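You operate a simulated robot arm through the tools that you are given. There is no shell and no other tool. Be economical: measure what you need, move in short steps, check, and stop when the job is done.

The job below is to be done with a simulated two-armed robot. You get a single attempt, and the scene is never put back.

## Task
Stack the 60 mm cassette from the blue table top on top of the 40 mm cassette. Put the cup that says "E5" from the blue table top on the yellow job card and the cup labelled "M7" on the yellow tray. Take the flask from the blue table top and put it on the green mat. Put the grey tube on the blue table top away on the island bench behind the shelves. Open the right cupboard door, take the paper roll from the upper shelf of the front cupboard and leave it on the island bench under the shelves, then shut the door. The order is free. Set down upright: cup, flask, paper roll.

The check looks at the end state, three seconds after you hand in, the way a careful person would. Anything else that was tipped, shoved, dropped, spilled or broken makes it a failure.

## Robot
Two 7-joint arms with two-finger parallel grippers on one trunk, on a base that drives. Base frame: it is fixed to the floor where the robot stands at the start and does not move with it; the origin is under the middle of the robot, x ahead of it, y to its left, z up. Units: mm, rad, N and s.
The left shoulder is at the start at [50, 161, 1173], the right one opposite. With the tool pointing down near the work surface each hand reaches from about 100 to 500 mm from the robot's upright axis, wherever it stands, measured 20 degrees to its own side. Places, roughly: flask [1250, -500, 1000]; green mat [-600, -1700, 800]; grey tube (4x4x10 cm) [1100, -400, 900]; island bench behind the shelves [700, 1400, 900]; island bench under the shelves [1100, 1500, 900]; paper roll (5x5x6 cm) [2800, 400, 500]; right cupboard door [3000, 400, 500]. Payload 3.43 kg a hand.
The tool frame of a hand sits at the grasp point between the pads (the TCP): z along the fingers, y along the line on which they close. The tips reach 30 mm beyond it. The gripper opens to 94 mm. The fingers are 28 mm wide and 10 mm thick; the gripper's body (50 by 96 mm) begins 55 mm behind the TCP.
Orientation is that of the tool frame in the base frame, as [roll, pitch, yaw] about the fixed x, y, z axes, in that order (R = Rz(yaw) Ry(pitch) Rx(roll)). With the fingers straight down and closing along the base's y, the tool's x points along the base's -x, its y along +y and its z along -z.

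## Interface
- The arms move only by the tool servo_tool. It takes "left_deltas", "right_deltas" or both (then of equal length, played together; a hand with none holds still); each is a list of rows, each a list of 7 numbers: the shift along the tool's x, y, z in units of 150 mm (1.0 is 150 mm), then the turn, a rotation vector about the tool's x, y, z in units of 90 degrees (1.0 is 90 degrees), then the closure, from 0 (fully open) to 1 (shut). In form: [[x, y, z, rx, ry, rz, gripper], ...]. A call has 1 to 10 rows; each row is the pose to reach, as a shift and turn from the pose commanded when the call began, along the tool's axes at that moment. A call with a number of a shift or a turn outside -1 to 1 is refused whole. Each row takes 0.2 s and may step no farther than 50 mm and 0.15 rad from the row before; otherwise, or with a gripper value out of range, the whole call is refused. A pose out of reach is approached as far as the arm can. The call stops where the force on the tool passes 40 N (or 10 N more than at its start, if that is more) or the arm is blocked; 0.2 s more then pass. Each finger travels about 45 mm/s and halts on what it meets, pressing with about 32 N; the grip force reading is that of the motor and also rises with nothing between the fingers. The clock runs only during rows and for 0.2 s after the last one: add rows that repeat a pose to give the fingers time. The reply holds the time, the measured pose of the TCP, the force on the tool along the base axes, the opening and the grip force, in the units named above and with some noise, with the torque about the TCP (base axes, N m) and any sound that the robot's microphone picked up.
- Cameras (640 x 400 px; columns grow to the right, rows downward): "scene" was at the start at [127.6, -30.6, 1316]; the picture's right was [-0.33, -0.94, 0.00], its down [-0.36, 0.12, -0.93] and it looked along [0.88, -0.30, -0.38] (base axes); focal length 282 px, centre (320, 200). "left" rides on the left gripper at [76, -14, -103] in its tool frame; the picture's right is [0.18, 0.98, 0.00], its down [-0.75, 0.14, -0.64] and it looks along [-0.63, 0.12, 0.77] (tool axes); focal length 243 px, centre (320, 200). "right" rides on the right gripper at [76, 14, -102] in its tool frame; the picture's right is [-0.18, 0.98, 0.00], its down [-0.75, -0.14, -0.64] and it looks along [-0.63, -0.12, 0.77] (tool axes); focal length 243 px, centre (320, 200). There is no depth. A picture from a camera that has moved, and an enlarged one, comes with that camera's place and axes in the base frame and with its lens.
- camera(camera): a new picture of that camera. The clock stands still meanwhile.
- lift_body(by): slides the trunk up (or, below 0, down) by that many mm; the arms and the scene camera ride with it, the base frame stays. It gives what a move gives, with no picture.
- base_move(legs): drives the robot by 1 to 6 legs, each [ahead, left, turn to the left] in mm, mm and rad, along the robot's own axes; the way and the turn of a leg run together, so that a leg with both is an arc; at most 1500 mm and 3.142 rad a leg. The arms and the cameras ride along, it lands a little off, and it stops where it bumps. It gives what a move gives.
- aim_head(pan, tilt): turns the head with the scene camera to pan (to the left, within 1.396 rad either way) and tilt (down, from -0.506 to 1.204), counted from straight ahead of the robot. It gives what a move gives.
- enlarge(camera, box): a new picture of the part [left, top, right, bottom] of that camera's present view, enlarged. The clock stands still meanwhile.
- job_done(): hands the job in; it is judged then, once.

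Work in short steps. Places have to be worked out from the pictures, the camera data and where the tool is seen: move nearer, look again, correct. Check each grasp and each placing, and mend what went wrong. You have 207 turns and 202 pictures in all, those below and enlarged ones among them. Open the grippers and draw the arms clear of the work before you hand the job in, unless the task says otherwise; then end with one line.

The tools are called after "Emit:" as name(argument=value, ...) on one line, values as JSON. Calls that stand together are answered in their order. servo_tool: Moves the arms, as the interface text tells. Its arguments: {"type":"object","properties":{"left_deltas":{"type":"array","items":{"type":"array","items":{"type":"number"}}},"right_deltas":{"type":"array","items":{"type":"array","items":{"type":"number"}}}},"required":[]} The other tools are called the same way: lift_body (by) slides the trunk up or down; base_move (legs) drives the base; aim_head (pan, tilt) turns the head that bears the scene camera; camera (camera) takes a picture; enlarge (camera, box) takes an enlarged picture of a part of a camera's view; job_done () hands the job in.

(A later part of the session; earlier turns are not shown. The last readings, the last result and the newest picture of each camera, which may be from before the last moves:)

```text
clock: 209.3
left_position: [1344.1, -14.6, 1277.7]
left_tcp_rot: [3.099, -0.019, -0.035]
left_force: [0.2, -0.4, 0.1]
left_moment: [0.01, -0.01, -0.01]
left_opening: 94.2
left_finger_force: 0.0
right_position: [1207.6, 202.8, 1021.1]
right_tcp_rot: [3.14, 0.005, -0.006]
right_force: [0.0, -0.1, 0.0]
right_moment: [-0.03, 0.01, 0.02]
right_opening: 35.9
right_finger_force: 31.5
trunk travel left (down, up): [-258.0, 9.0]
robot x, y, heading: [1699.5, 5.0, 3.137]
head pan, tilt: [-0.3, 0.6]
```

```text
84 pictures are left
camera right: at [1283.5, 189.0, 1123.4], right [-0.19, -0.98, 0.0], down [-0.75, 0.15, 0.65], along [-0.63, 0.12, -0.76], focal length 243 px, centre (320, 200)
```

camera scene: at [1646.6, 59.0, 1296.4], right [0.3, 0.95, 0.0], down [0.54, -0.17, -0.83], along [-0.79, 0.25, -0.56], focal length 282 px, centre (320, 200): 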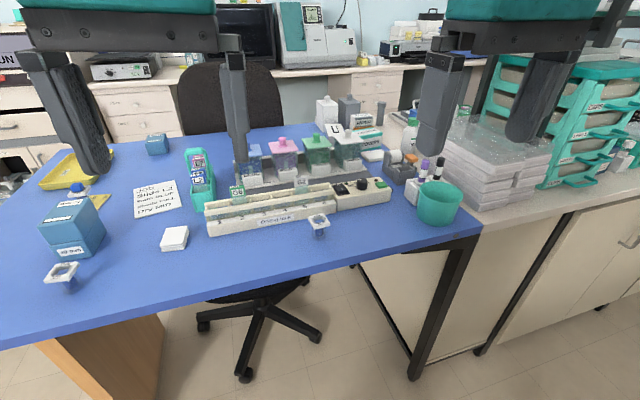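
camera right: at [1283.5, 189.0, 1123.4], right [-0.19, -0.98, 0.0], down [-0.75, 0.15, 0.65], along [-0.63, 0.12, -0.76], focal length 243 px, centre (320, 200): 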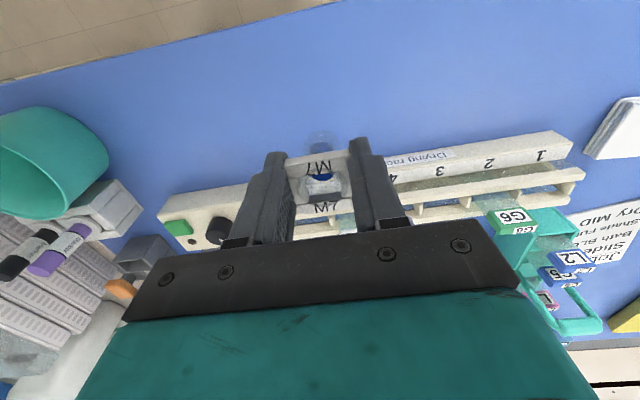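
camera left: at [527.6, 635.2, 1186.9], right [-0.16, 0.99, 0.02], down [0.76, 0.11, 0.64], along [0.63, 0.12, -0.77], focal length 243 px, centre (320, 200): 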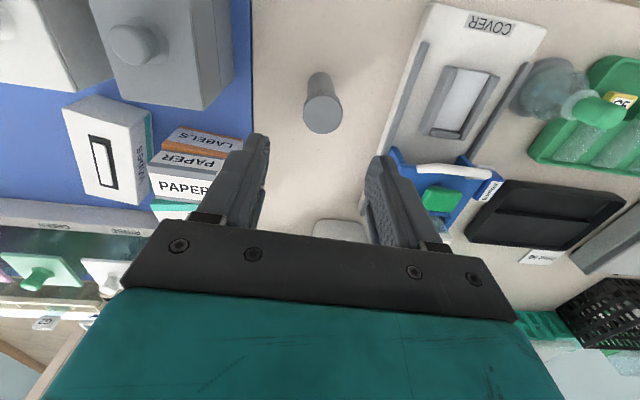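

Secure. I back off the table edge, go around to its right side and face the table near the tray.

Emit:
base_move(legs=[[-160, 0, 0], [0, 1080, 0], [0, 0, -1.571], [0, 1290, 0]])

Emit:
aim_head(pan=0.0, tilt=0.6)

Emit:
camera(camera="scene")

```text
clock: 225.8
left_position: [539.8, -742.5, 1277.5]
left_tcp_rot: [3.102, -0.02, -1.573]
left_force: [0.2, 0.5, -0.2]
left_moment: [0.02, 0.0, -0.02]
left_opening: 93.8
left_finger_force: 0.1
right_position: [753.0, -598.3, 1020.3]
right_tcp_rot: [3.14, 0.005, -1.542]
right_force: [0.5, 0.1, -0.2]
right_moment: [0.02, 0.03, 0.02]
right_opening: 36.2
right_finger_force: 31.7
trunk travel left (down, up): [-258.0, 9.0]
robot x, y, heading: [573.5, -1100.4, 1.602]
head pan, tilt: [-0.3, 0.6]
```

```text
clock: 226.6
left_position: [539.4, -744.5, 1278.6]
left_tcp_rot: [3.1, -0.019, -1.574]
left_force: [0.0, -0.4, -0.3]
left_moment: [0.01, 0.0, 0.04]
left_opening: 94.0
left_finger_force: 0.1
right_position: [753.0, -598.0, 1020.8]
right_tcp_rot: [3.14, 0.006, -1.543]
right_force: [-1.0, 0.7, -1.0]
right_moment: [-0.01, 0.02, 0.0]
right_opening: 35.8
right_finger_force: 32.0
trunk travel left (down, up): [-258.0, 9.0]
robot x, y, heading: [570.3, -1094.6, 1.602]
head pan, tilt: [0.0, 0.6]
```

```text
83 pictures are left
camera scene: at [570.2, -970.7, 1354.4], right [1.0, 0.03, 0.0], down [0.02, -0.56, -0.83], along [-0.02, 0.82, -0.56], focal length 282 px, centre (320, 200)
```

scene: 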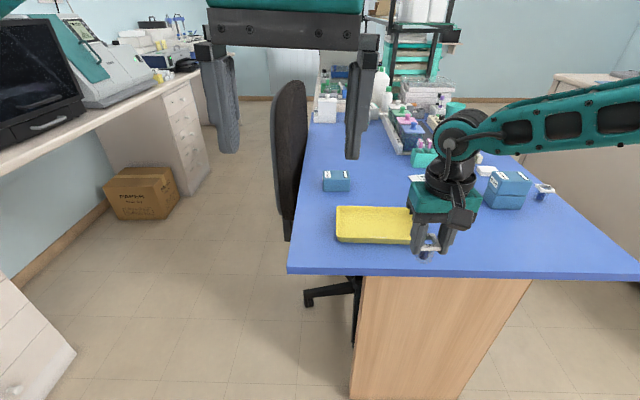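

Tray centre ≈(694,-409). I drive so that M7 is over it.

Emit:
base_move(legs=[[186, 52, 0]])

Emit:
camera(camera="right")

Emit:
camera(camera="scene")

```text
clock: 228.2
left_position: [484.8, -561.0, 1277.3]
left_tcp_rot: [3.101, -0.019, -1.578]
left_force: [-0.1, 0.0, 0.8]
left_moment: [-0.04, -0.02, 0.01]
left_opening: 93.9
left_finger_force: 0.1
right_position: [697.9, -416.5, 1021.3]
right_tcp_rot: [3.139, 0.001, -1.547]
right_force: [-0.3, 0.5, -0.5]
right_moment: [0.0, 0.0, -0.03]
right_opening: 36.1
right_finger_force: 32.0
trunk travel left (down, up): [-258.0, 9.0]
robot x, y, heading: [517.8, -914.4, 1.594]
head pan, tilt: [0.0, 0.6]
```

```text
82 pictures are left
camera right: at [684.8, -493.4, 1123.3], right [-0.99, 0.16, 0.0], down [0.12, 0.75, 0.64], along [0.1, 0.64, -0.76], focal length 243 px, centre (320, 200)
```

right: 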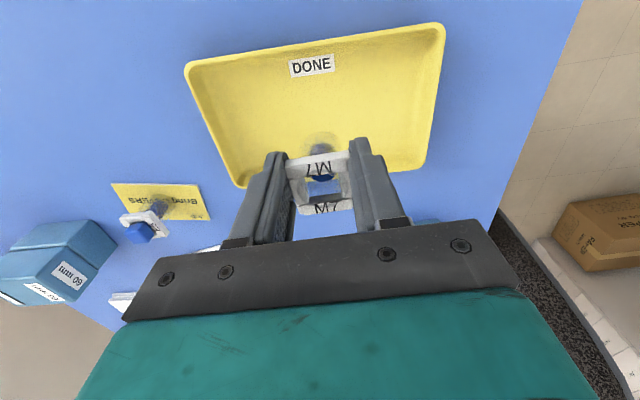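

```text
81 pictures are left
camera scene: at [513.5, -787.7, 1354.3], right [1.0, 0.02, 0.0], down [0.01, -0.57, -0.82], along [-0.02, 0.82, -0.57], focal length 282 px, centre (320, 200)
```

scene: 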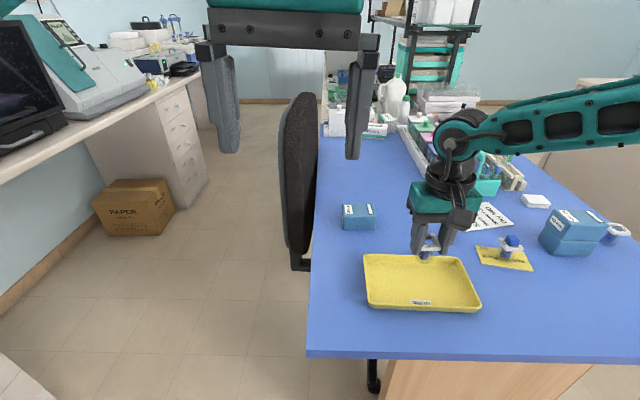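

M7 is over the tray. I lower with the trunk, then finely with the hand.

Emit:
lift_body(by=-65)

Emit:
servo_tool(right_deltas=[[-0.08, 0, 0, 0, 0, 0, 0.7], [-0.08, 0, 0.03, 0, 0, 0, 0.7], [-0.08, 0, 0.05, 0, 0, 0, 0.7], [-0.08, 0, 0.07, 0, 0, 0, 0.7], [-0.08, 0, 0.09, 0, 0, 0, 0.7], [-0.08, 0, 0.11, 0, 0, 0, 0.7]])

Emit:
enlarge(camera="scene", box=[340, 170, 540, 320])

```text
clock: 229.2
left_position: [485.3, -561.0, 1212.8]
left_tcp_rot: [3.101, -0.017, -1.578]
left_force: [-0.5, -0.1, -0.4]
left_moment: [0.0, 0.01, -0.01]
left_opening: 94.1
left_finger_force: 0.0
right_position: [698.9, -417.8, 955.6]
right_tcp_rot: [3.141, 0.006, -1.547]
right_force: [0.8, 0.4, -0.1]
right_moment: [0.0, -0.01, 0.01]
right_opening: 36.0
right_finger_force: 32.2
trunk travel left (down, up): [-193.0, 74.0]
robot x, y, heading: [517.1, -917.7, 1.595]
head pan, tilt: [0.0, 0.6]
```

```text
clock: 230.6
left_position: [484.6, -561.2, 1212.6]
left_tcp_rot: [3.101, -0.017, -1.578]
left_force: [-0.3, -0.1, -0.5]
left_moment: [-0.01, -0.01, 0.0]
left_opening: 94.3
left_finger_force: 0.0
right_position: [708.1, -415.6, 943.7]
right_tcp_rot: [3.139, 0.005, -1.548]
right_force: [0.9, -0.3, -0.2]
right_moment: [0.01, -0.01, 0.02]
right_opening: 36.1
right_finger_force: 32.3
right hand out of reach, approached as far as the arm can: row 1, 2, 3, 4, 5, 6
trunk travel left (down, up): [-193.0, 74.0]
robot x, y, heading: [515.2, -916.8, 1.593]
head pan, tilt: [0.0, 0.6]
```

```text
2.67 times, centred on (440, 245) of scene
camera zoom: at [513.8, -788.5, 1289.4], right [1.0, 0.02, 0.0], down [0.01, -0.56, -0.83], along [-0.02, 0.82, -0.56], focal length 753 px, centre (0, 80)
```

zoom: 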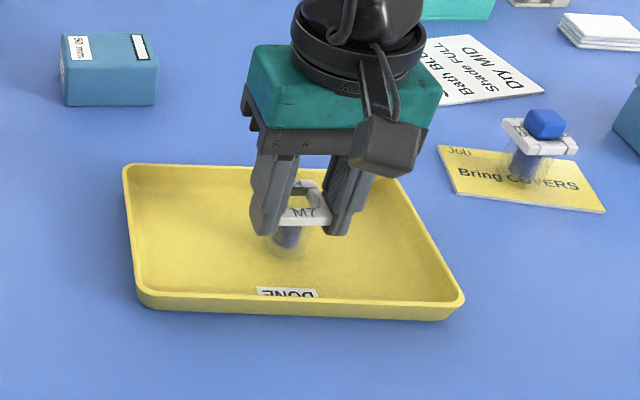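

Near contact. I lower the trunk a few more millimetres.

Emit:
lift_body(by=-4)

```text
clock: 231.1
left_position: [484.8, -561.0, 1209.2]
left_tcp_rot: [3.101, -0.017, -1.577]
left_force: [0.1, 0.0, -0.6]
left_moment: [0.05, 0.01, -0.02]
left_opening: 94.3
left_finger_force: 0.0
right_position: [706.9, -415.3, 941.0]
right_tcp_rot: [3.138, 0.004, -1.549]
right_force: [0.4, -0.2, 0.2]
right_moment: [0.0, 0.01, 0.0]
right_opening: 36.0
right_finger_force: 32.1
trunk travel left (down, up): [-189.0, 78.0]
robot x, y, heading: [516.9, -920.5, 1.593]
head pan, tilt: [0.0, 0.6]
```

Emit:
lift_body(by=-3)

```text
clock: 231.6
left_position: [484.4, -561.4, 1206.1]
left_tcp_rot: [3.101, -0.017, -1.579]
left_force: [-0.8, 0.5, -0.4]
left_moment: [0.01, 0.0, 0.01]
left_opening: 94.3
left_finger_force: 0.0
right_position: [706.7, -415.7, 939.7]
right_tcp_rot: [3.141, 0.009, -1.549]
right_force: [0.9, -1.5, 11.0]
right_moment: [-0.02, -0.14, 0.03]
right_opening: 36.1
right_finger_force: 32.0
trunk travel left (down, up): [-186.0, 81.0]
robot x, y, heading: [517.1, -915.0, 1.593]
head pan, tilt: [0.0, 0.6]
```

Contact on the tray (11 N). I open the fingers and raise with the trunk.

Emit:
servo_tool(right_deltas=[[0, 0, 0, 0, 0, 0, 0.5], [0, 0, 0, 0, 0, 0, 0.3], [0, 0, 0, 0, 0, 0, 0.3], [0, 0, -0.1, 0, 0, 0, 0.3]])

Emit:
lift_body(by=80)

Emit:
camera(camera="right")

```text
clock: 232.6
left_position: [483.7, -561.4, 1206.2]
left_tcp_rot: [3.102, -0.018, -1.577]
left_force: [-0.1, -0.1, -0.2]
left_moment: [0.01, 0.0, 0.0]
left_opening: 94.1
left_finger_force: 0.2
right_position: [707.0, -415.1, 953.3]
right_tcp_rot: [3.139, 0.006, -1.549]
right_force: [-0.3, -0.3, 0.5]
right_moment: [0.02, 0.01, -0.01]
right_opening: 65.8
right_finger_force: 0.0
trunk travel left (down, up): [-186.0, 81.0]
robot x, y, heading: [513.8, -917.1, 1.593]
head pan, tilt: [0.0, 0.6]
```

```text
clock: 233.8
left_position: [483.5, -560.7, 1285.9]
left_tcp_rot: [3.099, -0.02, -1.578]
left_force: [-0.8, -0.2, 0.2]
left_moment: [0.03, 0.0, 0.0]
left_opening: 93.8
left_finger_force: 0.1
right_position: [707.0, -414.9, 1032.8]
right_tcp_rot: [3.142, 0.006, -1.549]
right_force: [0.1, 0.3, -0.8]
right_moment: [-0.03, 0.0, -0.03]
right_opening: 66.0
right_finger_force: 0.1
trunk travel left (down, up): [-266.0, 1.0]
robot x, y, heading: [517.0, -918.5, 1.596]
head pan, tilt: [0.0, 0.6]
```

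```text
79 pictures are left
camera right: at [693.3, -491.6, 1135.1], right [-0.99, 0.16, 0.0], down [0.12, 0.75, 0.65], along [0.1, 0.64, -0.76], focal length 243 px, centre (320, 200)
```

right: 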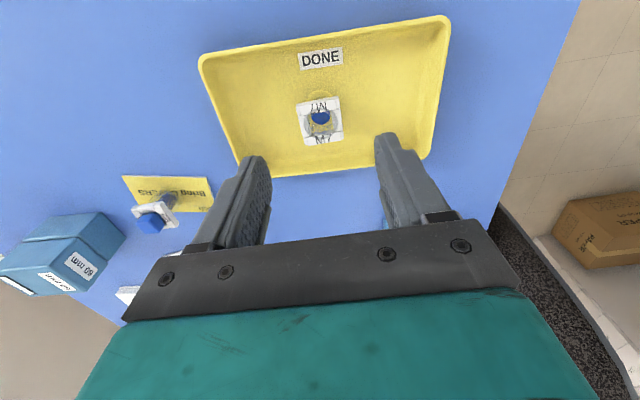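

M7 is in the tray. Now the paper roll: I back off, face +x and drive toward the far bench to look at the cupboard.

Emit:
servo_tool(right_deltas=[[0.2, 0, -0.2, 0, 0, 0, 0], [0.4, 0, -0.4, 0, 0, 0, 0], [0.6, 0, -0.6, 0, 0, 0, 0], [0.8, 0, -0.8, 0, 0, 0, 0]])

Emit:
base_move(legs=[[-200, 0, 0], [0, 0, -1.59], [1200, 0, 0]])

Emit:
aim_head(pan=0.3, tilt=0.35)

Emit:
camera(camera="scene")

```text
clock: 234.8
left_position: [484.6, -560.7, 1287.0]
left_tcp_rot: [3.1, -0.017, -1.579]
left_force: [-0.1, -0.5, -0.5]
left_moment: [0.0, -0.01, 0.03]
left_opening: 93.7
left_finger_force: 0.1
right_position: [710.6, -537.2, 1152.8]
right_tcp_rot: [3.139, 0.004, -1.549]
right_force: [-0.2, 0.4, 0.2]
right_moment: [0.0, 0.0, 0.02]
right_opening: 93.8
right_finger_force: 0.0
trunk travel left (down, up): [-266.0, 1.0]
robot x, y, heading: [517.0, -916.5, 1.592]
head pan, tilt: [0.0, 0.6]
```

```text
clock: 245.8
left_position: [2061.2, -1073.6, 1285.5]
left_tcp_rot: [3.102, -0.016, 3.12]
left_force: [0.3, -0.5, -0.6]
left_moment: [0.0, -0.01, 0.0]
left_opening: 93.9
left_finger_force: 0.1
right_position: [2081.9, -1300.7, 1153.0]
right_tcp_rot: [3.141, 0.004, -3.135]
right_force: [-0.8, 0.1, -0.2]
right_moment: [0.0, 0.0, -0.04]
right_opening: 94.0
right_finger_force: 0.0
trunk travel left (down, up): [-266.0, 1.0]
robot x, y, heading: [1705.8, -1101.2, 0.01]
head pan, tilt: [0.0, 0.6]
```

```text
clock: 246.6
left_position: [2060.7, -1072.6, 1285.0]
left_tcp_rot: [3.102, -0.017, 3.119]
left_force: [0.9, 1.0, -1.2]
left_moment: [0.01, 0.0, 0.04]
left_opening: 94.0
left_finger_force: 0.1
right_position: [2082.1, -1299.5, 1152.6]
right_tcp_rot: [3.141, 0.004, -3.134]
right_force: [0.8, -0.1, -0.3]
right_moment: [-0.05, 0.05, -0.03]
right_opening: 94.2
right_finger_force: 0.0
trunk travel left (down, up): [-266.0, 1.0]
robot x, y, heading: [1706.1, -1103.7, 0.008]
head pan, tilt: [0.3, 0.351]
```

```text
78 pictures are left
camera scene: at [1833.4, -1072.2, 1385.1], right [0.3, -0.95, 0.0], down [-0.33, -0.1, -0.94], along [0.9, 0.28, -0.34], focal length 282 px, centre (320, 200)
```

scene: 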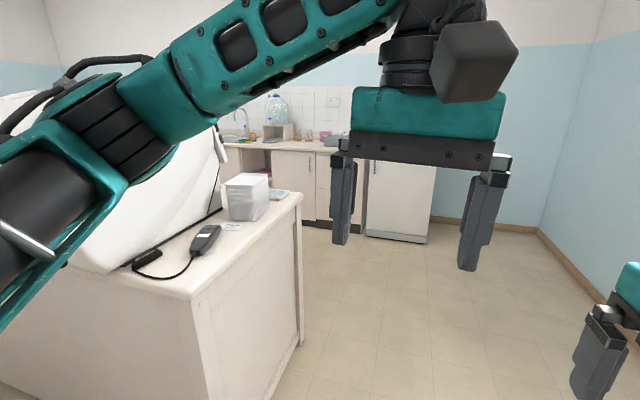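

The bench with the hood spans x≈2320–3160; its cupboard must open on the far (+x) side. I drive round it and look.

Emit:
base_move(legs=[[1500, 0, 0], [600, 0, 0], [0, 0, 1.571], [700, 0, 0], [0, 0, 1.1]])

Emit:
aim_head(pan=0.0, tilt=0.5)

Emit:
camera(camera="scene")

```text
clock: 267.2
left_position: [3489.8, -245.2, 1287.2]
left_tcp_rot: [3.101, -0.017, -0.494]
left_force: [0.1, 0.3, -0.6]
left_moment: [0.0, -0.01, -0.02]
left_opening: 94.2
left_finger_force: 0.1
right_position: [3573.8, -33.4, 1153.5]
right_tcp_rot: [3.138, 0.005, -0.465]
right_force: [-0.7, -0.5, -0.2]
right_moment: [-0.01, 0.02, -0.02]
right_opening: 93.8
right_finger_force: 0.1
trunk travel left (down, up): [-266.0, 1.0]
robot x, y, heading: [3818.5, -384.6, 2.674]
head pan, tilt: [0.3, 0.351]
```

```text
clock: 268.0
left_position: [3488.7, -244.8, 1285.5]
left_tcp_rot: [3.101, -0.018, -0.494]
left_force: [-0.4, -0.1, 0.8]
left_moment: [0.01, -0.03, -0.01]
left_opening: 93.8
left_finger_force: 0.0
right_position: [3573.4, -31.5, 1153.6]
right_tcp_rot: [3.14, 0.004, -0.464]
right_force: [0.5, 0.6, 0.5]
right_moment: [0.0, 0.03, 0.01]
right_opening: 94.1
right_finger_force: 0.0
trunk travel left (down, up): [-266.0, 1.0]
robot x, y, heading: [3820.8, -382.5, 2.677]
head pan, tilt: [0.0, 0.499]
```

```text
77 pictures are left
camera scene: at [3701.7, -324.4, 1371.5], right [0.45, 0.89, 0.0], down [0.43, -0.21, -0.88], along [-0.79, 0.39, -0.48], focal length 282 px, centre (320, 200)
```

scene: 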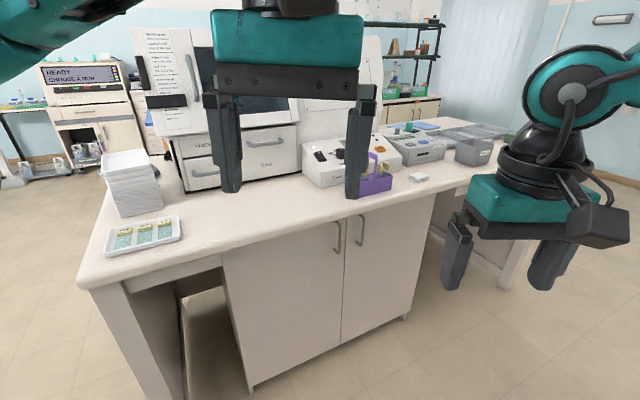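

Found: two doors with vertical handles; the right door's handle is near y≈212, z≈765, hinged at y≈580. I line up in front, facing -x, for a closer look.

Emit:
base_move(legs=[[0, 0, 0.465], [200, -434, 0]])

Emit:
aim_head(pan=-0.15, tilt=0.7)

Emit:
camera(camera="scene")

```text
clock: 272.2
left_position: [3264.2, 28.6, 1285.4]
left_tcp_rot: [3.099, -0.016, -0.035]
left_force: [0.3, 0.0, 0.1]
left_moment: [0.0, 0.01, 0.0]
left_opening: 94.3
left_finger_force: 0.0
right_position: [3246.9, 256.0, 1152.9]
right_tcp_rot: [3.139, 0.005, -0.004]
right_force: [0.3, -0.4, 0.3]
right_moment: [-0.02, 0.04, 0.0]
right_opening: 94.1
right_finger_force: 0.1
trunk travel left (down, up): [-266.0, 1.0]
robot x, y, heading: [3621.6, 47.5, 3.136]
head pan, tilt: [0.0, 0.499]
```

```text
clock: 272.9
left_position: [3264.3, 28.8, 1285.8]
left_tcp_rot: [3.102, -0.018, -0.035]
left_force: [1.7, 0.0, 0.2]
left_moment: [-0.04, 0.0, 0.02]
left_opening: 93.8
left_finger_force: 0.0
right_position: [3246.7, 255.2, 1152.2]
right_tcp_rot: [3.139, 0.004, -0.005]
right_force: [0.0, 0.0, -0.1]
right_moment: [0.03, -0.04, 0.02]
right_opening: 94.1
right_finger_force: 0.1
trunk travel left (down, up): [-266.0, 1.0]
robot x, y, heading: [3620.6, 51.5, 3.134]
head pan, tilt: [-0.15, 0.7]
```

```text
76 pictures are left
camera scene: at [3497.2, 64.1, 1353.8], right [0.15, 0.99, 0.0], down [0.64, -0.1, -0.77], along [-0.76, 0.12, -0.64], focal length 282 px, centre (320, 200)
```

scene: 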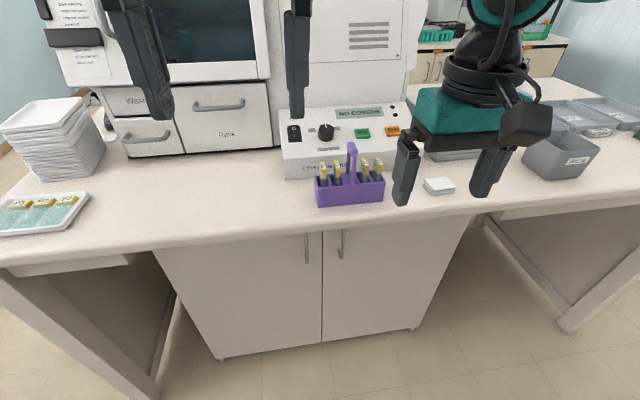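

Handle bar at about (2985,205), z 690–814; hinge near y≈595. I swing the left hand aside and tilt the right hand forward to about 75°.

Emit:
servo_tool(left_deltas=[[0.1, 0.2, 0, 0, 0, 0, 0], [0.2, 0.4, 0, 0, 0, 0, 0], [0.3, 0.6, 0, 0, 0, 0, 0], [0.3, 0.8, 0, 0, 0, 0, 0]])

Emit:
servo_tool(right_deltas=[[-0.1, 0, 0, 0, -0.083, 0, 0], [-0.2, 0.02, 0, 0, -0.166, 0, 0], [-0.3, 0.04, 0, 0, -0.25, 0, 0], [-0.4, 0.08, 0, 0, -0.333, 0, 0], [-0.5, 0.1, 0, 0, -0.416, 0, 0], [-0.6, 0.12, 0, 0, -0.5, 0, 0], [-0.7, 0.14, 0, 0, -0.583, 0, 0], [-0.8, 0.16, 0, 0, -0.666, 0, 0], [-0.9, 0.18, 0, 0, -0.75, 0, 0], [-0.95, 0.2, 0, 0, -0.833, 0, 0]])

Emit:
camera(camera="scene")

```text
clock: 273.9
left_position: [3305.0, -93.5, 1293.0]
left_tcp_rot: [3.101, -0.018, -0.036]
left_force: [0.3, 0.4, -0.8]
left_moment: [0.03, -0.01, -0.03]
left_opening: 93.8
left_finger_force: 0.0
right_position: [3246.5, 254.9, 1153.6]
right_tcp_rot: [3.14, 0.004, -0.005]
right_force: [0.4, -1.1, -0.1]
right_moment: [0.01, -0.01, -0.01]
right_opening: 93.9
right_finger_force: 0.0
trunk travel left (down, up): [-266.0, 1.0]
robot x, y, heading: [3623.3, 50.0, 3.136]
head pan, tilt: [-0.15, 0.7]
```

```text
clock: 276.1
left_position: [3305.3, -93.1, 1292.5]
left_tcp_rot: [3.1, -0.015, -0.037]
left_force: [0.2, 0.2, 0.2]
left_moment: [-0.02, 0.02, 0.01]
left_opening: 93.9
left_finger_force: 0.1
right_position: [3121.2, 236.1, 1175.1]
right_tcp_rot: [3.131, 1.314, -0.019]
right_force: [0.7, 0.3, 0.0]
right_moment: [-0.01, -0.02, 0.02]
right_opening: 93.9
right_finger_force: 0.1
right hand out of reach, approached as far as the arm can: row 10
trunk travel left (down, up): [-266.0, 1.0]
robot x, y, heading: [3625.1, 53.3, 3.135]
head pan, tilt: [-0.15, 0.7]
```

```text
75 pictures are left
camera scene: at [3499.0, 64.1, 1354.0], right [0.15, 0.99, 0.0], down [0.63, -0.1, -0.77], along [-0.76, 0.12, -0.64], focal length 282 px, centre (320, 200)
```

scene: 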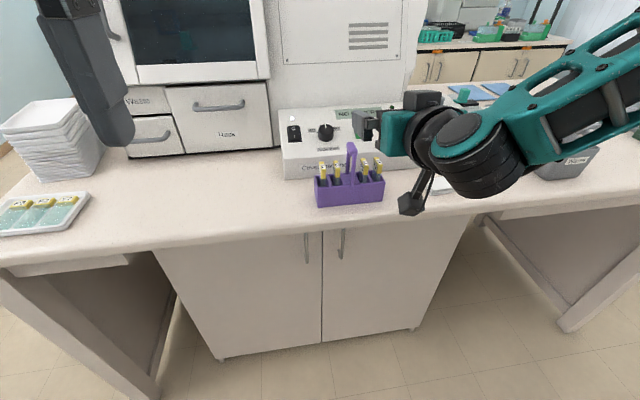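

Tilted. Forearm is clear of the bench. I lower the trunk fully.

Emit:
lift_body(by=-260)

Emit:
camera(camera="right")

Emit:
camera(camera="scene")

```text
clock: 278.8
left_position: [3304.6, -92.7, 1033.8]
left_tcp_rot: [3.101, -0.018, -0.037]
left_force: [-0.6, -0.4, -0.1]
left_moment: [0.04, 0.01, 0.04]
left_opening: 93.9
left_finger_force: 0.1
right_position: [3119.7, 235.0, 915.1]
right_tcp_rot: [3.135, 1.312, -0.016]
right_force: [0.5, 0.3, -0.2]
right_moment: [0.02, 0.02, 0.04]
right_opening: 94.2
right_finger_force: 0.0
trunk travel left (down, up): [-6.0, 261.0]
robot x, y, heading: [3619.2, 51.1, 3.143]
head pan, tilt: [-0.15, 0.7]
```

```text
74 pictures are left
camera right: at [3237.4, 220.8, 867.8], right [-0.06, -0.98, 0.18], down [0.43, 0.14, 0.89], along [-0.9, 0.13, 0.41], focal length 243 px, centre (320, 200)
```

right: 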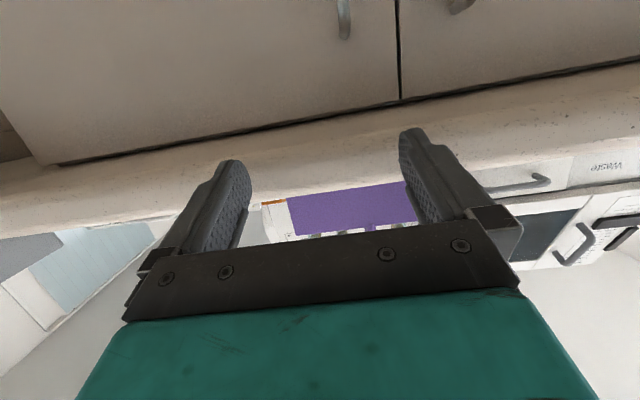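

```text
73 pictures are left
camera scene: at [3497.2, 64.2, 1093.8], right [0.15, 0.99, 0.0], down [0.64, -0.1, -0.77], along [-0.76, 0.12, -0.64], focal length 282 px, centre (320, 200)
```

scene: 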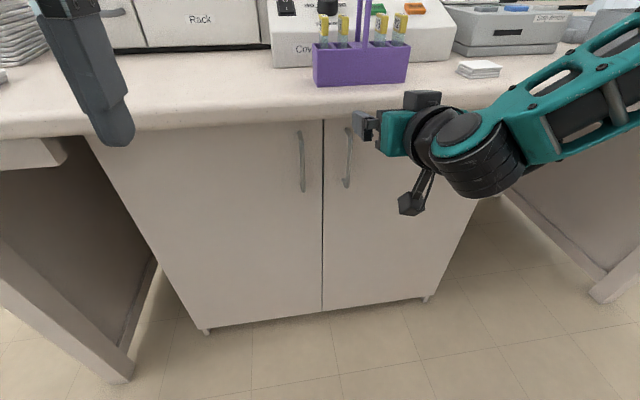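

Handle z≈700–840 at y≈207. I lower the right hand to z≈775 in front of it.

Emit:
servo_tool(right_deltas=[[0.2, 0.05, 0.05, 0, 0, 0, 0], [0.4, 0.1, 0.1, 0, 0, 0, 0], [0.6, 0.15, 0.16, 0, 0, 0, 0], [0.8, 0.187, 0.21, 0, 0, 0, 0], [0.9, 0.187, 0.24, 0, 0, 0, 0]])

Emit:
camera(camera="right")

Emit:
camera(camera="scene")

```text
clock: 280.0
left_position: [3304.0, -92.5, 1033.5]
left_tcp_rot: [3.101, -0.018, -0.036]
left_force: [-0.3, -0.5, 0.3]
left_moment: [0.02, 0.0, 0.01]
left_opening: 94.0
left_finger_force: 0.2
right_position: [3119.0, 236.2, 913.8]
right_tcp_rot: [3.134, 1.31, -0.015]
right_force: [-0.5, 0.4, -0.1]
right_moment: [0.01, 0.01, -0.06]
right_opening: 94.1
right_finger_force: 0.1
right hand out of reach, approached as far as the arm can: row 1, 2, 3, 4, 5
trunk travel left (down, up): [-6.0, 261.0]
robot x, y, heading: [3621.4, 50.0, 3.137]
head pan, tilt: [-0.15, 0.7]
```

```text
72 pictures are left
camera right: at [3237.4, 220.9, 867.7], right [-0.06, -0.98, 0.18], down [0.43, 0.14, 0.89], along [-0.9, 0.13, 0.41], focal length 243 px, centre (320, 200)
```

right: 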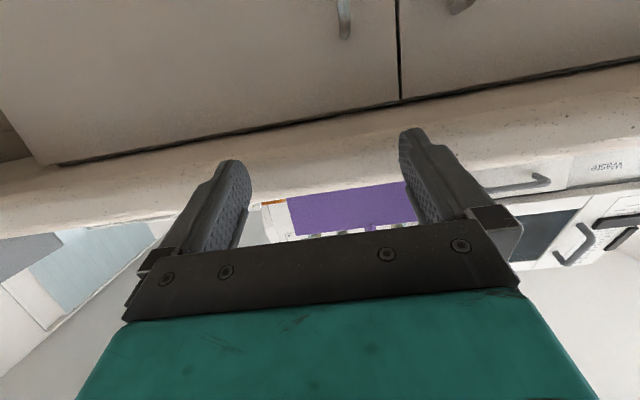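

```text
71 pictures are left
camera scene: at [3497.1, 64.2, 1093.8], right [0.15, 0.99, 0.0], down [0.64, -0.1, -0.76], along [-0.76, 0.12, -0.64], focal length 282 px, centre (320, 200)
```

scene: 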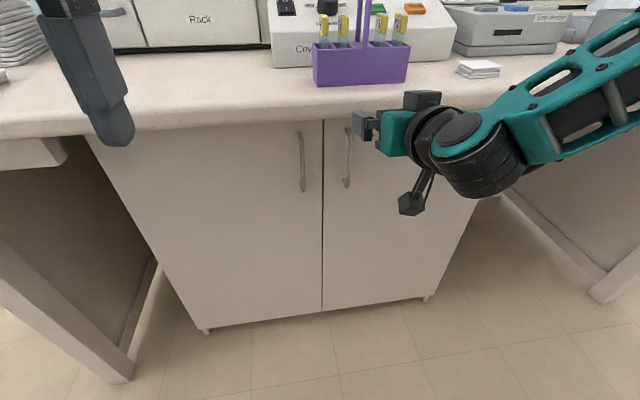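

The arm can't go lower at that tilt. I reduce the tilt to about 45° while lowering.

Emit:
servo_tool(right_deltas=[[0.0, 0.03, 0, 0, 0.08, 0, 0], [0.1, 0.06, 0.03, 0, 0.16, 0, 0], [0.3, 0.1, 0.08, 0, 0.24, 0, 0], [0.5, 0.15, 0.13, 0, 0.32, 0, 0], [0.7, 0.187, 0.19, 0, 0.34, 0, 0], [0.9, 0.187, 0.24, 0, 0.34, 0, 0]])

Emit:
camera(camera="right")

Emit:
camera(camera="scene")

```text
clock: 281.4
left_position: [3303.5, -93.0, 1032.7]
left_tcp_rot: [3.1, -0.017, -0.036]
left_force: [-0.2, 0.4, -0.9]
left_moment: [0.02, -0.02, 0.03]
left_opening: 94.0
left_finger_force: 0.0
right_position: [3118.2, 207.4, 776.1]
right_tcp_rot: [3.14, 0.777, -0.013]
right_force: [0.7, 0.4, -0.9]
right_moment: [0.02, 0.01, -0.03]
right_opening: 93.8
right_finger_force: 0.0
trunk travel left (down, up): [-6.0, 261.0]
robot x, y, heading: [3621.5, 50.9, 3.138]
head pan, tilt: [-0.15, 0.7]
```

```text
70 pictures are left
camera right: at [3242.7, 191.8, 797.3], right [-0.14, -0.98, 0.13], down [-0.09, 0.14, 0.99], along [-0.99, 0.13, -0.11], focal length 243 px, centre (320, 200)
```

right: 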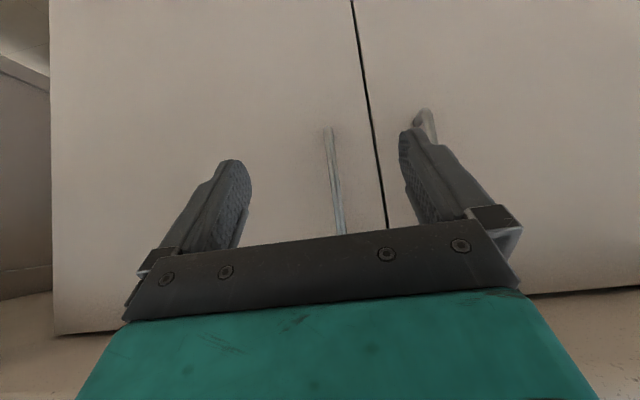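

```text
69 pictures are left
camera scene: at [3497.0, 64.3, 1093.8], right [0.15, 0.99, 0.0], down [0.64, -0.1, -0.76], along [-0.76, 0.12, -0.64], focal length 282 px, centre (320, 200)
```

scene: 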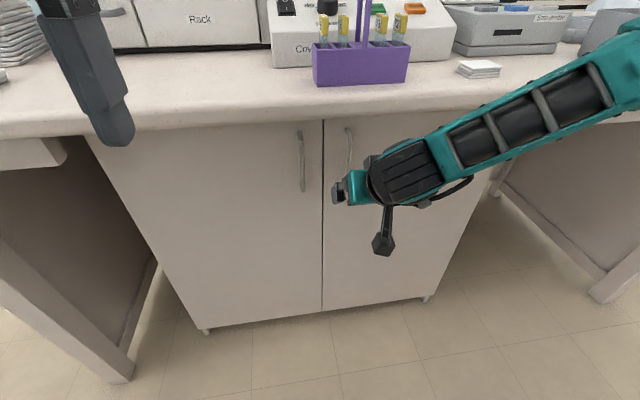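

Excellent: the handle bar is centred between the fingers. I drive ahead 108 mm to bring it into the jaws.

Emit:
base_move(legs=[[108, 0, 0]])

Emit:
camera(camera="right")

Emit:
enlarge(camera="scene", box=[280, 100, 480, 250])

```text
clock: 282.6
left_position: [3195.0, -91.6, 1032.0]
left_tcp_rot: [3.104, -0.016, -0.035]
left_force: [0.2, -0.5, 0.6]
left_moment: [0.0, 0.0, 0.01]
left_opening: 94.1
left_finger_force: 0.1
right_position: [3008.4, 207.1, 777.8]
right_tcp_rot: [3.14, 0.775, -0.009]
right_force: [1.2, -0.6, -0.7]
right_moment: [-0.01, 0.0, 0.0]
right_opening: 94.3
right_finger_force: 0.1
trunk travel left (down, up): [-6.0, 261.0]
robot x, y, heading: [3513.0, 51.7, 3.141]
head pan, tilt: [-0.15, 0.7]
```

```text
68 pictures are left
camera right: at [3133.5, 191.7, 797.6], right [-0.14, -0.98, 0.13], down [-0.09, 0.14, 0.99], along [-0.99, 0.13, -0.11], focal length 243 px, centre (320, 200)
```

right: 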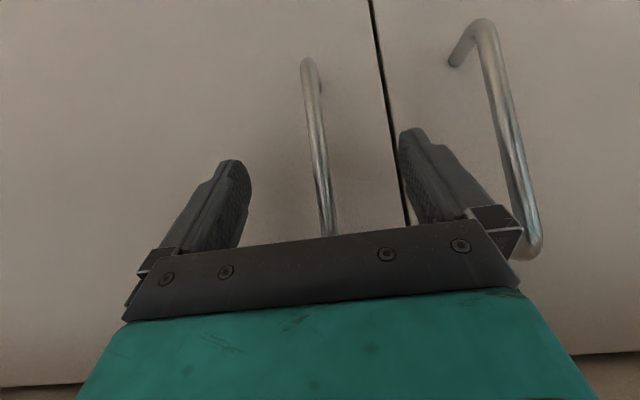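

```text
2.67 times, centred on (380, 175) of scene
camera zoom: at [3387.9, 64.5, 1093.7], right [0.15, 0.99, 0.0], down [0.64, -0.1, -0.76], along [-0.76, 0.12, -0.64], focal length 753 px, centre (160, 267)
```

zoom: 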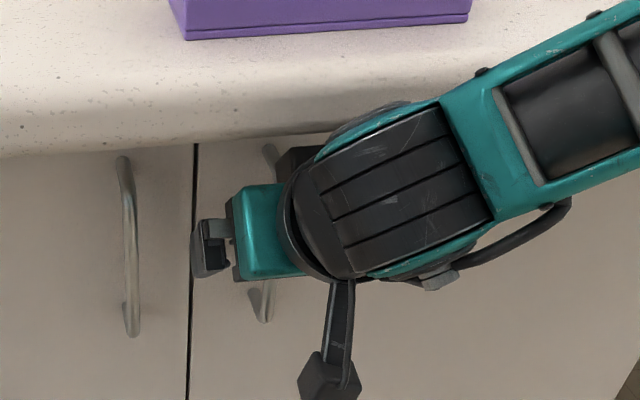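

Bar is near x≈2990, at the fingertips. I go 14 mm further, then close.

Emit:
base_move(legs=[[14, 0, 0]])

Emit:
servo_tool(right_deltas=[[0, 0, 0, 0, 0, 0, 0.3], [0, 0, 0, 0, 0, 0, 0.6], [0, 0, 0, 0, 0, 0, 0.95], [0, 0, 0, 0, 0, 0, 0.95], [0, 0, 0, 0, 0, 0, 0.95], [0, 0, 0, 0, 0, 0, 0.95]])

Emit:
camera(camera="right")

```text
clock: 283.5
left_position: [3181.5, -92.0, 1032.2]
left_tcp_rot: [3.102, -0.017, -0.034]
left_force: [0.1, -0.3, -0.3]
left_moment: [0.0, 0.0, 0.02]
left_opening: 93.8
left_finger_force: 0.1
right_position: [2999.9, 206.4, 775.3]
right_tcp_rot: [3.139, 0.768, -0.003]
right_force: [0.4, 0.8, 0.4]
right_moment: [-0.03, -0.02, 0.02]
right_opening: 94.0
right_finger_force: 0.1
trunk travel left (down, up): [-6.0, 261.0]
robot x, y, heading: [3499.9, 54.3, 3.138]
head pan, tilt: [-0.15, 0.7]
stopped in leg 1: the robot was blocked; the commanded pose is now the measured one
```

```text
clock: 284.9
left_position: [3182.3, -92.0, 1032.2]
left_tcp_rot: [3.102, -0.016, -0.036]
left_force: [0.1, -0.1, 0.4]
left_moment: [-0.03, -0.04, 0.0]
left_opening: 94.3
left_finger_force: 0.1
right_position: [3000.0, 205.7, 775.5]
right_tcp_rot: [3.139, 0.766, -0.003]
right_force: [0.2, -3.9, -1.7]
right_moment: [0.09, -0.01, 0.02]
right_opening: 14.2
right_finger_force: 37.8
trunk travel left (down, up): [-6.0, 261.0]
robot x, y, heading: [3496.3, 47.5, 3.137]
head pan, tilt: [-0.15, 0.7]
```

```text
66 pictures are left
camera right: at [3124.7, 191.5, 796.4], right [-0.13, -0.98, 0.13], down [-0.1, 0.14, 0.98], along [-0.99, 0.12, -0.11], focal length 243 px, centre (320, 200)
```

right: 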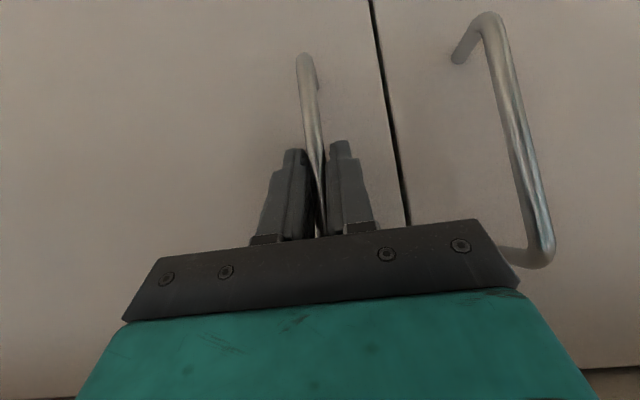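

The bar is gripped. I swing the door by circling the base about its hinge (≈542 ahead, 547 right), starting with 0.15 rad.

Emit:
base_move(legs=[[-82, -81, 0.15]])

Emit:
camera(camera="scene")

```text
clock: 286.1
left_position: [3284.2, -50.8, 1032.0]
left_tcp_rot: [3.102, -0.02, 0.117]
left_force: [0.1, -0.1, -0.2]
left_moment: [0.02, -0.01, 0.03]
left_opening: 94.1
left_finger_force: 0.1
right_position: [3058.5, 216.3, 774.7]
right_tcp_rot: [3.139, 0.769, 0.147]
right_force: [0.7, 0.7, -1.2]
right_moment: [0.0, -0.12, 0.02]
right_opening: 14.0
right_finger_force: 44.7
trunk travel left (down, up): [-6.0, 261.0]
robot x, y, heading: [3575.1, 136.3, -2.995]
head pan, tilt: [-0.15, 0.7]
```

```text
65 pictures are left
camera scene: at [3451.2, 133.0, 1093.8], right [0.0, 1.0, 0.0], down [0.64, 0.0, -0.76], along [-0.76, 0.0, -0.64], focal length 282 px, centre (320, 200)
```

scene: 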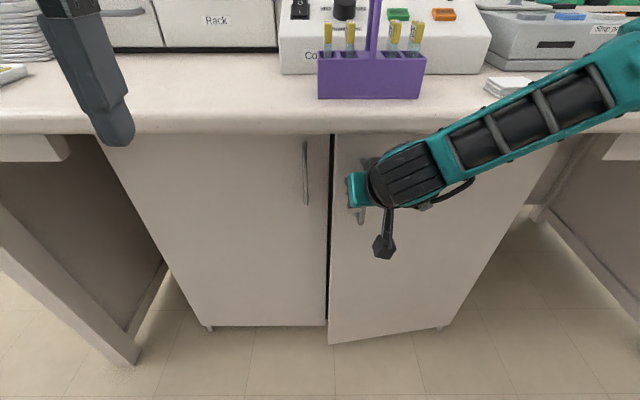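

The door is opening with almost no force. I continue the arc.

Emit:
base_move(legs=[[-191, -190, 0.35], [-191, -190, 0.35]])

Emit:
camera(camera="scene")

```text
clock: 289.3
left_position: [3613.4, 272.6, 1032.8]
left_tcp_rot: [3.102, -0.018, 0.774]
left_force: [-0.1, 0.0, -0.9]
left_moment: [-0.01, -0.06, 0.0]
left_opening: 94.1
left_finger_force: 0.1
right_position: [3265.7, 349.9, 775.2]
right_tcp_rot: [-3.126, 0.771, 0.795]
right_force: [-1.0, 0.9, 1.0]
right_moment: [-0.1, 0.1, -0.06]
right_opening: 14.0
right_finger_force: 45.4
trunk travel left (down, up): [-6.0, 261.0]
robot x, y, heading: [3728.0, 602.2, -2.339]
head pan, tilt: [-0.15, 0.7]
stopped in leg 2: the force on the tool passed its limit (the readings are from after the stop); the commanded pose is now the measured one
```

```text
64 pictures are left
camera scene: at [3633.3, 519.6, 1093.7], right [-0.61, 0.79, 0.0], down [0.51, 0.39, -0.76], along [-0.61, -0.47, -0.64], focal length 282 px, centre (320, 200)
```

scene: 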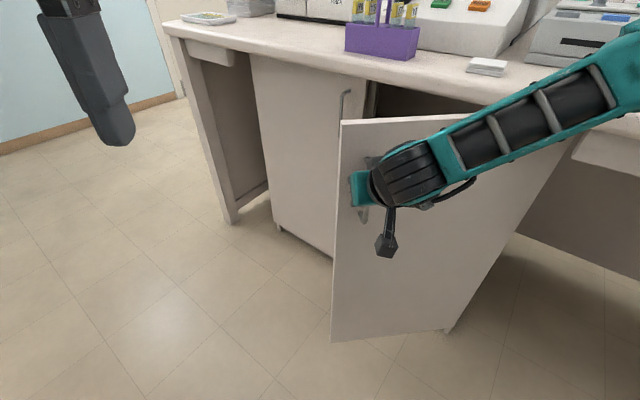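

Door is about 0.8 rad open; the hinge fit gives (2964,590). I continue with the corrected arc.

Emit:
base_move(legs=[[-135, -135, 0.25], [-135, -135, 0.25]])

Emit:
camera(camera="scene")

```text
clock: 292.0
left_position: [3686.9, 618.3, 1032.9]
left_tcp_rot: [3.105, -0.019, 1.273]
left_force: [0.7, 0.1, 0.2]
left_moment: [-0.03, -0.01, 0.01]
left_opening: 94.0
left_finger_force: 0.1
right_position: [3346.9, 521.1, 775.6]
right_tcp_rot: [-3.134, 0.767, 1.301]
right_force: [34.2, -7.3, -8.5]
right_moment: [-0.26, 0.56, 0.1]
right_opening: 13.8
right_finger_force: 44.6
trunk travel left (down, up): [-6.0, 261.0]
robot x, y, heading: [3626.3, 963.2, -1.839]
head pan, tilt: [-0.15, 0.7]
```

```text
63 pictures are left
camera scene: at [3585.9, 845.2, 1093.7], right [-0.91, 0.41, 0.0], down [0.26, 0.59, -0.76], along [-0.31, -0.7, -0.64], focal length 282 px, centre (320, 200)
```

scene: 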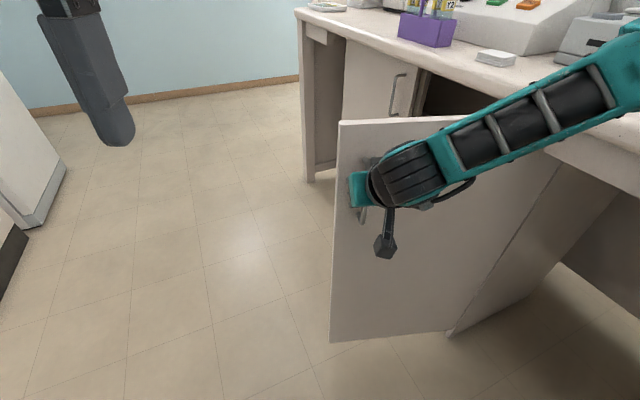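

Door is about 75° open. I release the handle and back straight off.

Emit:
servo_tool(right_deltas=[[0, 0, 0, 0, 0, 0, 0.6], [0, 0, 0, 0, 0, 0, 0.3], [0, 0, 0, 0, 0, 0, 0.1], [0, 0, 0, 0, 0, 0, 0], [0, 0, 0, 0, 0, 0, 0]])

Emit:
base_move(legs=[[-250, 60, 0]])

Emit:
camera(camera="scene")

```text
clock: 293.2
left_position: [3685.0, 619.0, 1033.2]
left_tcp_rot: [3.101, -0.017, 1.271]
left_force: [-0.3, 0.9, -0.5]
left_moment: [-0.02, 0.0, 0.0]
left_opening: 94.1
left_finger_force: 0.1
right_position: [3347.2, 520.6, 774.8]
right_tcp_rot: [-3.137, 0.768, 1.298]
right_force: [-0.2, 0.1, -0.1]
right_moment: [-0.03, -0.01, -0.02]
right_opening: 94.2
right_finger_force: 0.3
trunk travel left (down, up): [-6.0, 261.0]
robot x, y, heading: [3628.1, 957.7, -1.836]
head pan, tilt: [-0.15, 0.7]
```

```text
clock: 295.1
left_position: [3810.5, 844.8, 1032.5]
left_tcp_rot: [3.1, -0.019, 1.271]
left_force: [-0.8, -0.8, 0.7]
left_moment: [0.01, -0.02, -0.01]
left_opening: 94.1
left_finger_force: 0.0
right_position: [3471.5, 745.5, 775.3]
right_tcp_rot: [-3.137, 0.768, 1.299]
right_force: [1.2, -0.8, -0.5]
right_moment: [0.02, -0.01, 0.01]
right_opening: 94.1
right_finger_force: 0.0
trunk travel left (down, up): [-6.0, 261.0]
robot x, y, heading: [3753.6, 1186.7, -1.836]
head pan, tilt: [-0.15, 0.7]
```

```text
62 pictures are left
camera scene: at [3708.7, 1070.7, 1093.8], right [-0.91, 0.41, 0.0], down [0.26, 0.59, -0.77], along [-0.31, -0.7, -0.64], focal length 282 px, centre (320, 200)
```

scene: 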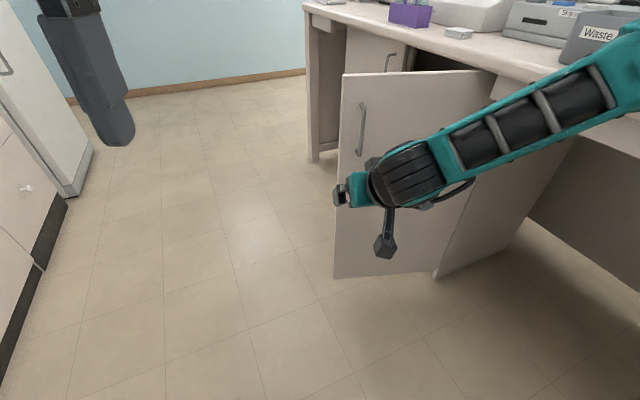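

The door stays open. I go round to face the opening.

Emit:
base_move(legs=[[0, 150, 0], [0, 0, -1.306], [0, 1080, 0], [200, 0, 0]])

Emit:
aim_head(pan=-0.3, tilt=0.6)

Emit:
camera(camera="scene")

Emit:
camera(camera="right")

```text
clock: 305.8
left_position: [3437.5, -81.0, 1033.0]
left_tcp_rot: [3.103, -0.018, -0.037]
left_force: [0.1, 0.0, -0.2]
left_moment: [-0.04, 0.03, -0.03]
left_opening: 94.0
left_finger_force: 0.1
right_position: [3260.5, 209.9, 773.7]
right_tcp_rot: [3.123, 0.758, 0.002]
right_force: [0.0, 0.2, 0.6]
right_moment: [0.0, 0.03, 0.0]
right_opening: 94.1
right_finger_force: 0.1
trunk travel left (down, up): [-6.0, 261.0]
robot x, y, heading: [3755.2, 63.9, 3.134]
head pan, tilt: [-0.15, 0.7]
stopped in leg 4: the force on the tool passed its limit (the readings are from after the stop); the commanded pose is now the measured one
```

```text
clock: 306.5
left_position: [3437.4, -81.6, 1032.3]
left_tcp_rot: [3.102, -0.02, -0.037]
left_force: [0.0, -0.1, 0.0]
left_moment: [0.02, -0.02, 0.0]
left_opening: 94.0
left_finger_force: 0.1
right_position: [3261.3, 210.8, 774.5]
right_tcp_rot: [3.124, 0.758, 0.005]
right_force: [0.3, 0.2, -0.3]
right_moment: [0.0, 0.0, -0.02]
right_opening: 94.0
right_finger_force: 0.1
trunk travel left (down, up): [-6.0, 261.0]
robot x, y, heading: [3755.5, 60.9, 3.135]
head pan, tilt: [-0.3, 0.6]
```

```text
61 pictures are left
camera scene: at [3630.0, 88.3, 1102.4], right [0.3, 0.95, 0.0], down [0.54, -0.17, -0.82], along [-0.79, 0.25, -0.57], focal length 282 px, centre (320, 200)
```

scene: 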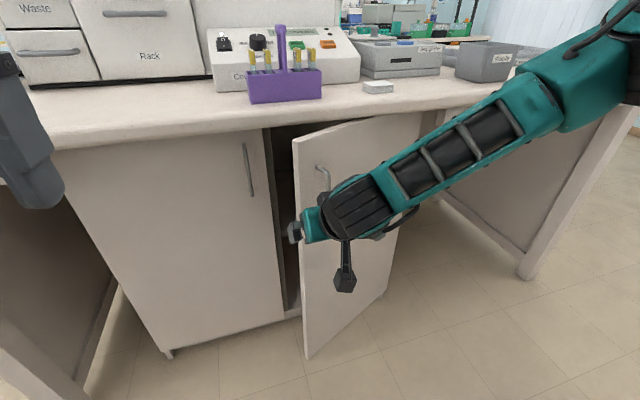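

```text
60 pictures are left
camera right: at [3385.5, 198.5, 797.0], right [-0.12, -0.98, 0.14], down [-0.11, 0.15, 0.98], along [-0.99, 0.1, -0.13], focal length 243 px, centre (320, 200)
```

right: 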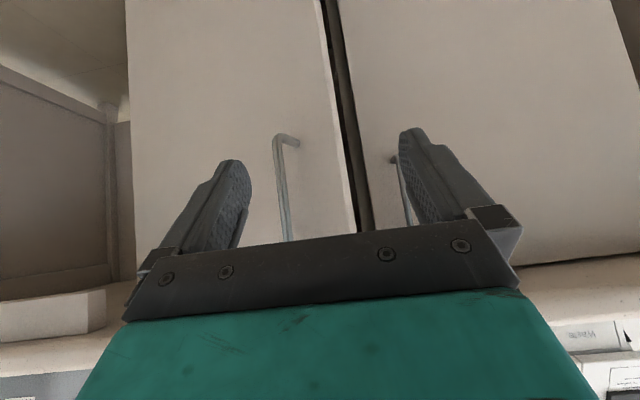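

My arm brushed the door on the way and swung it nearly shut (about 22° ajar). I back off and re-approach the handle at the door's present angle.

Emit:
base_move(legs=[[-150, 0, 0], [0, 0, 0.38], [16, -297, 0]])

Emit:
camera(camera="right")

Emit:
camera(camera="scene")

```text
clock: 310.7
left_position: [3540.4, 86.7, 1031.5]
left_tcp_rot: [3.102, -0.02, 0.334]
left_force: [0.6, 0.2, -0.7]
left_moment: [0.01, -0.03, 0.0]
left_opening: 93.6
left_finger_force: 0.1
right_position: [3269.6, 292.8, 774.5]
right_tcp_rot: [3.123, 0.758, 0.376]
right_force: [0.7, -0.3, -0.2]
right_moment: [-0.01, -0.02, 0.01]
right_opening: 94.0
right_finger_force: 0.0
trunk travel left (down, up): [-6.0, 261.0]
robot x, y, heading: [3783.2, 332.3, -2.777]
head pan, tilt: [-0.3, 0.6]
```

```text
59 pictures are left
camera right: at [3390.6, 328.2, 797.0], right [0.25, -0.96, 0.14], down [-0.16, 0.1, 0.98], along [-0.96, -0.26, -0.13], focal length 243 px, centre (320, 200)
```

right: 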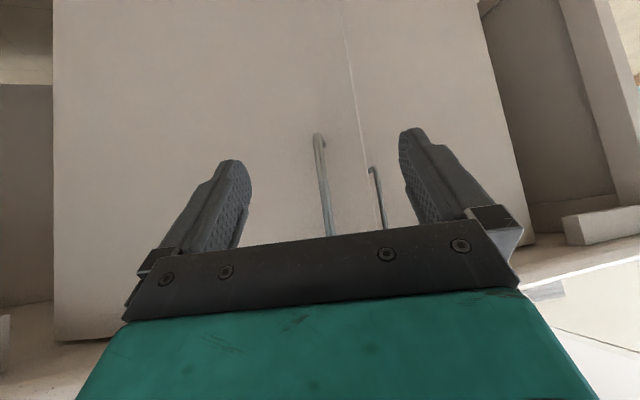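

```text
58 pictures are left
camera scene: at [3658.3, 314.2, 1102.4], right [-0.06, 1.0, 0.0], down [0.56, 0.04, -0.83], along [-0.82, -0.05, -0.56], focal length 282 px, centre (320, 200)
```

scene: 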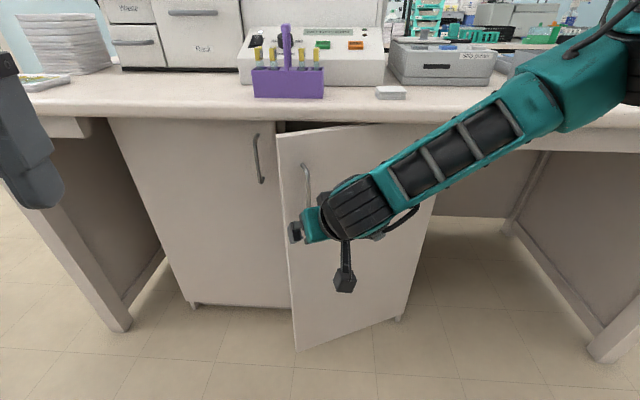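

Handle centred between the jaws again. I drive ahead 134 mm and close.

Emit:
base_move(legs=[[134, 0, 0]])

Emit:
camera(camera="right")

```text
clock: 312.0
left_position: [3415.4, 40.0, 1032.9]
left_tcp_rot: [3.104, -0.02, 0.331]
left_force: [0.1, 0.1, 0.6]
left_moment: [0.0, 0.04, 0.01]
left_opening: 94.0
left_finger_force: 0.0
right_position: [3145.6, 247.4, 774.1]
right_tcp_rot: [3.123, 0.757, 0.373]
right_force: [0.3, 0.6, -0.3]
right_moment: [0.02, -0.03, 0.0]
right_opening: 94.0
right_finger_force: 0.1
trunk travel left (down, up): [-6.0, 261.0]
robot x, y, heading: [3658.4, 289.7, -2.777]
head pan, tilt: [-0.3, 0.6]
```

```text
57 pictures are left
camera right: at [3265.7, 281.7, 796.9], right [0.24, -0.96, 0.14], down [-0.16, 0.1, 0.98], along [-0.96, -0.26, -0.13], focal length 243 px, centre (320, 200)
```

right: 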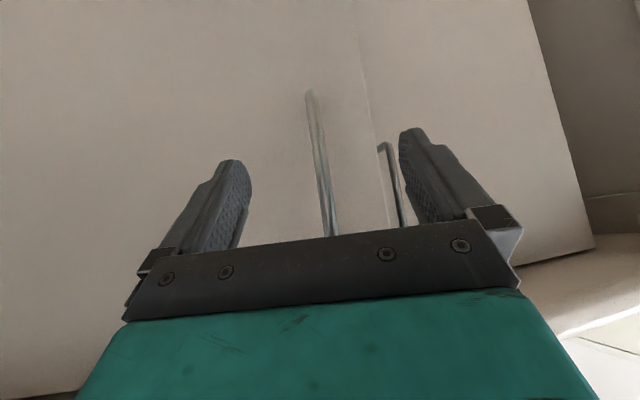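

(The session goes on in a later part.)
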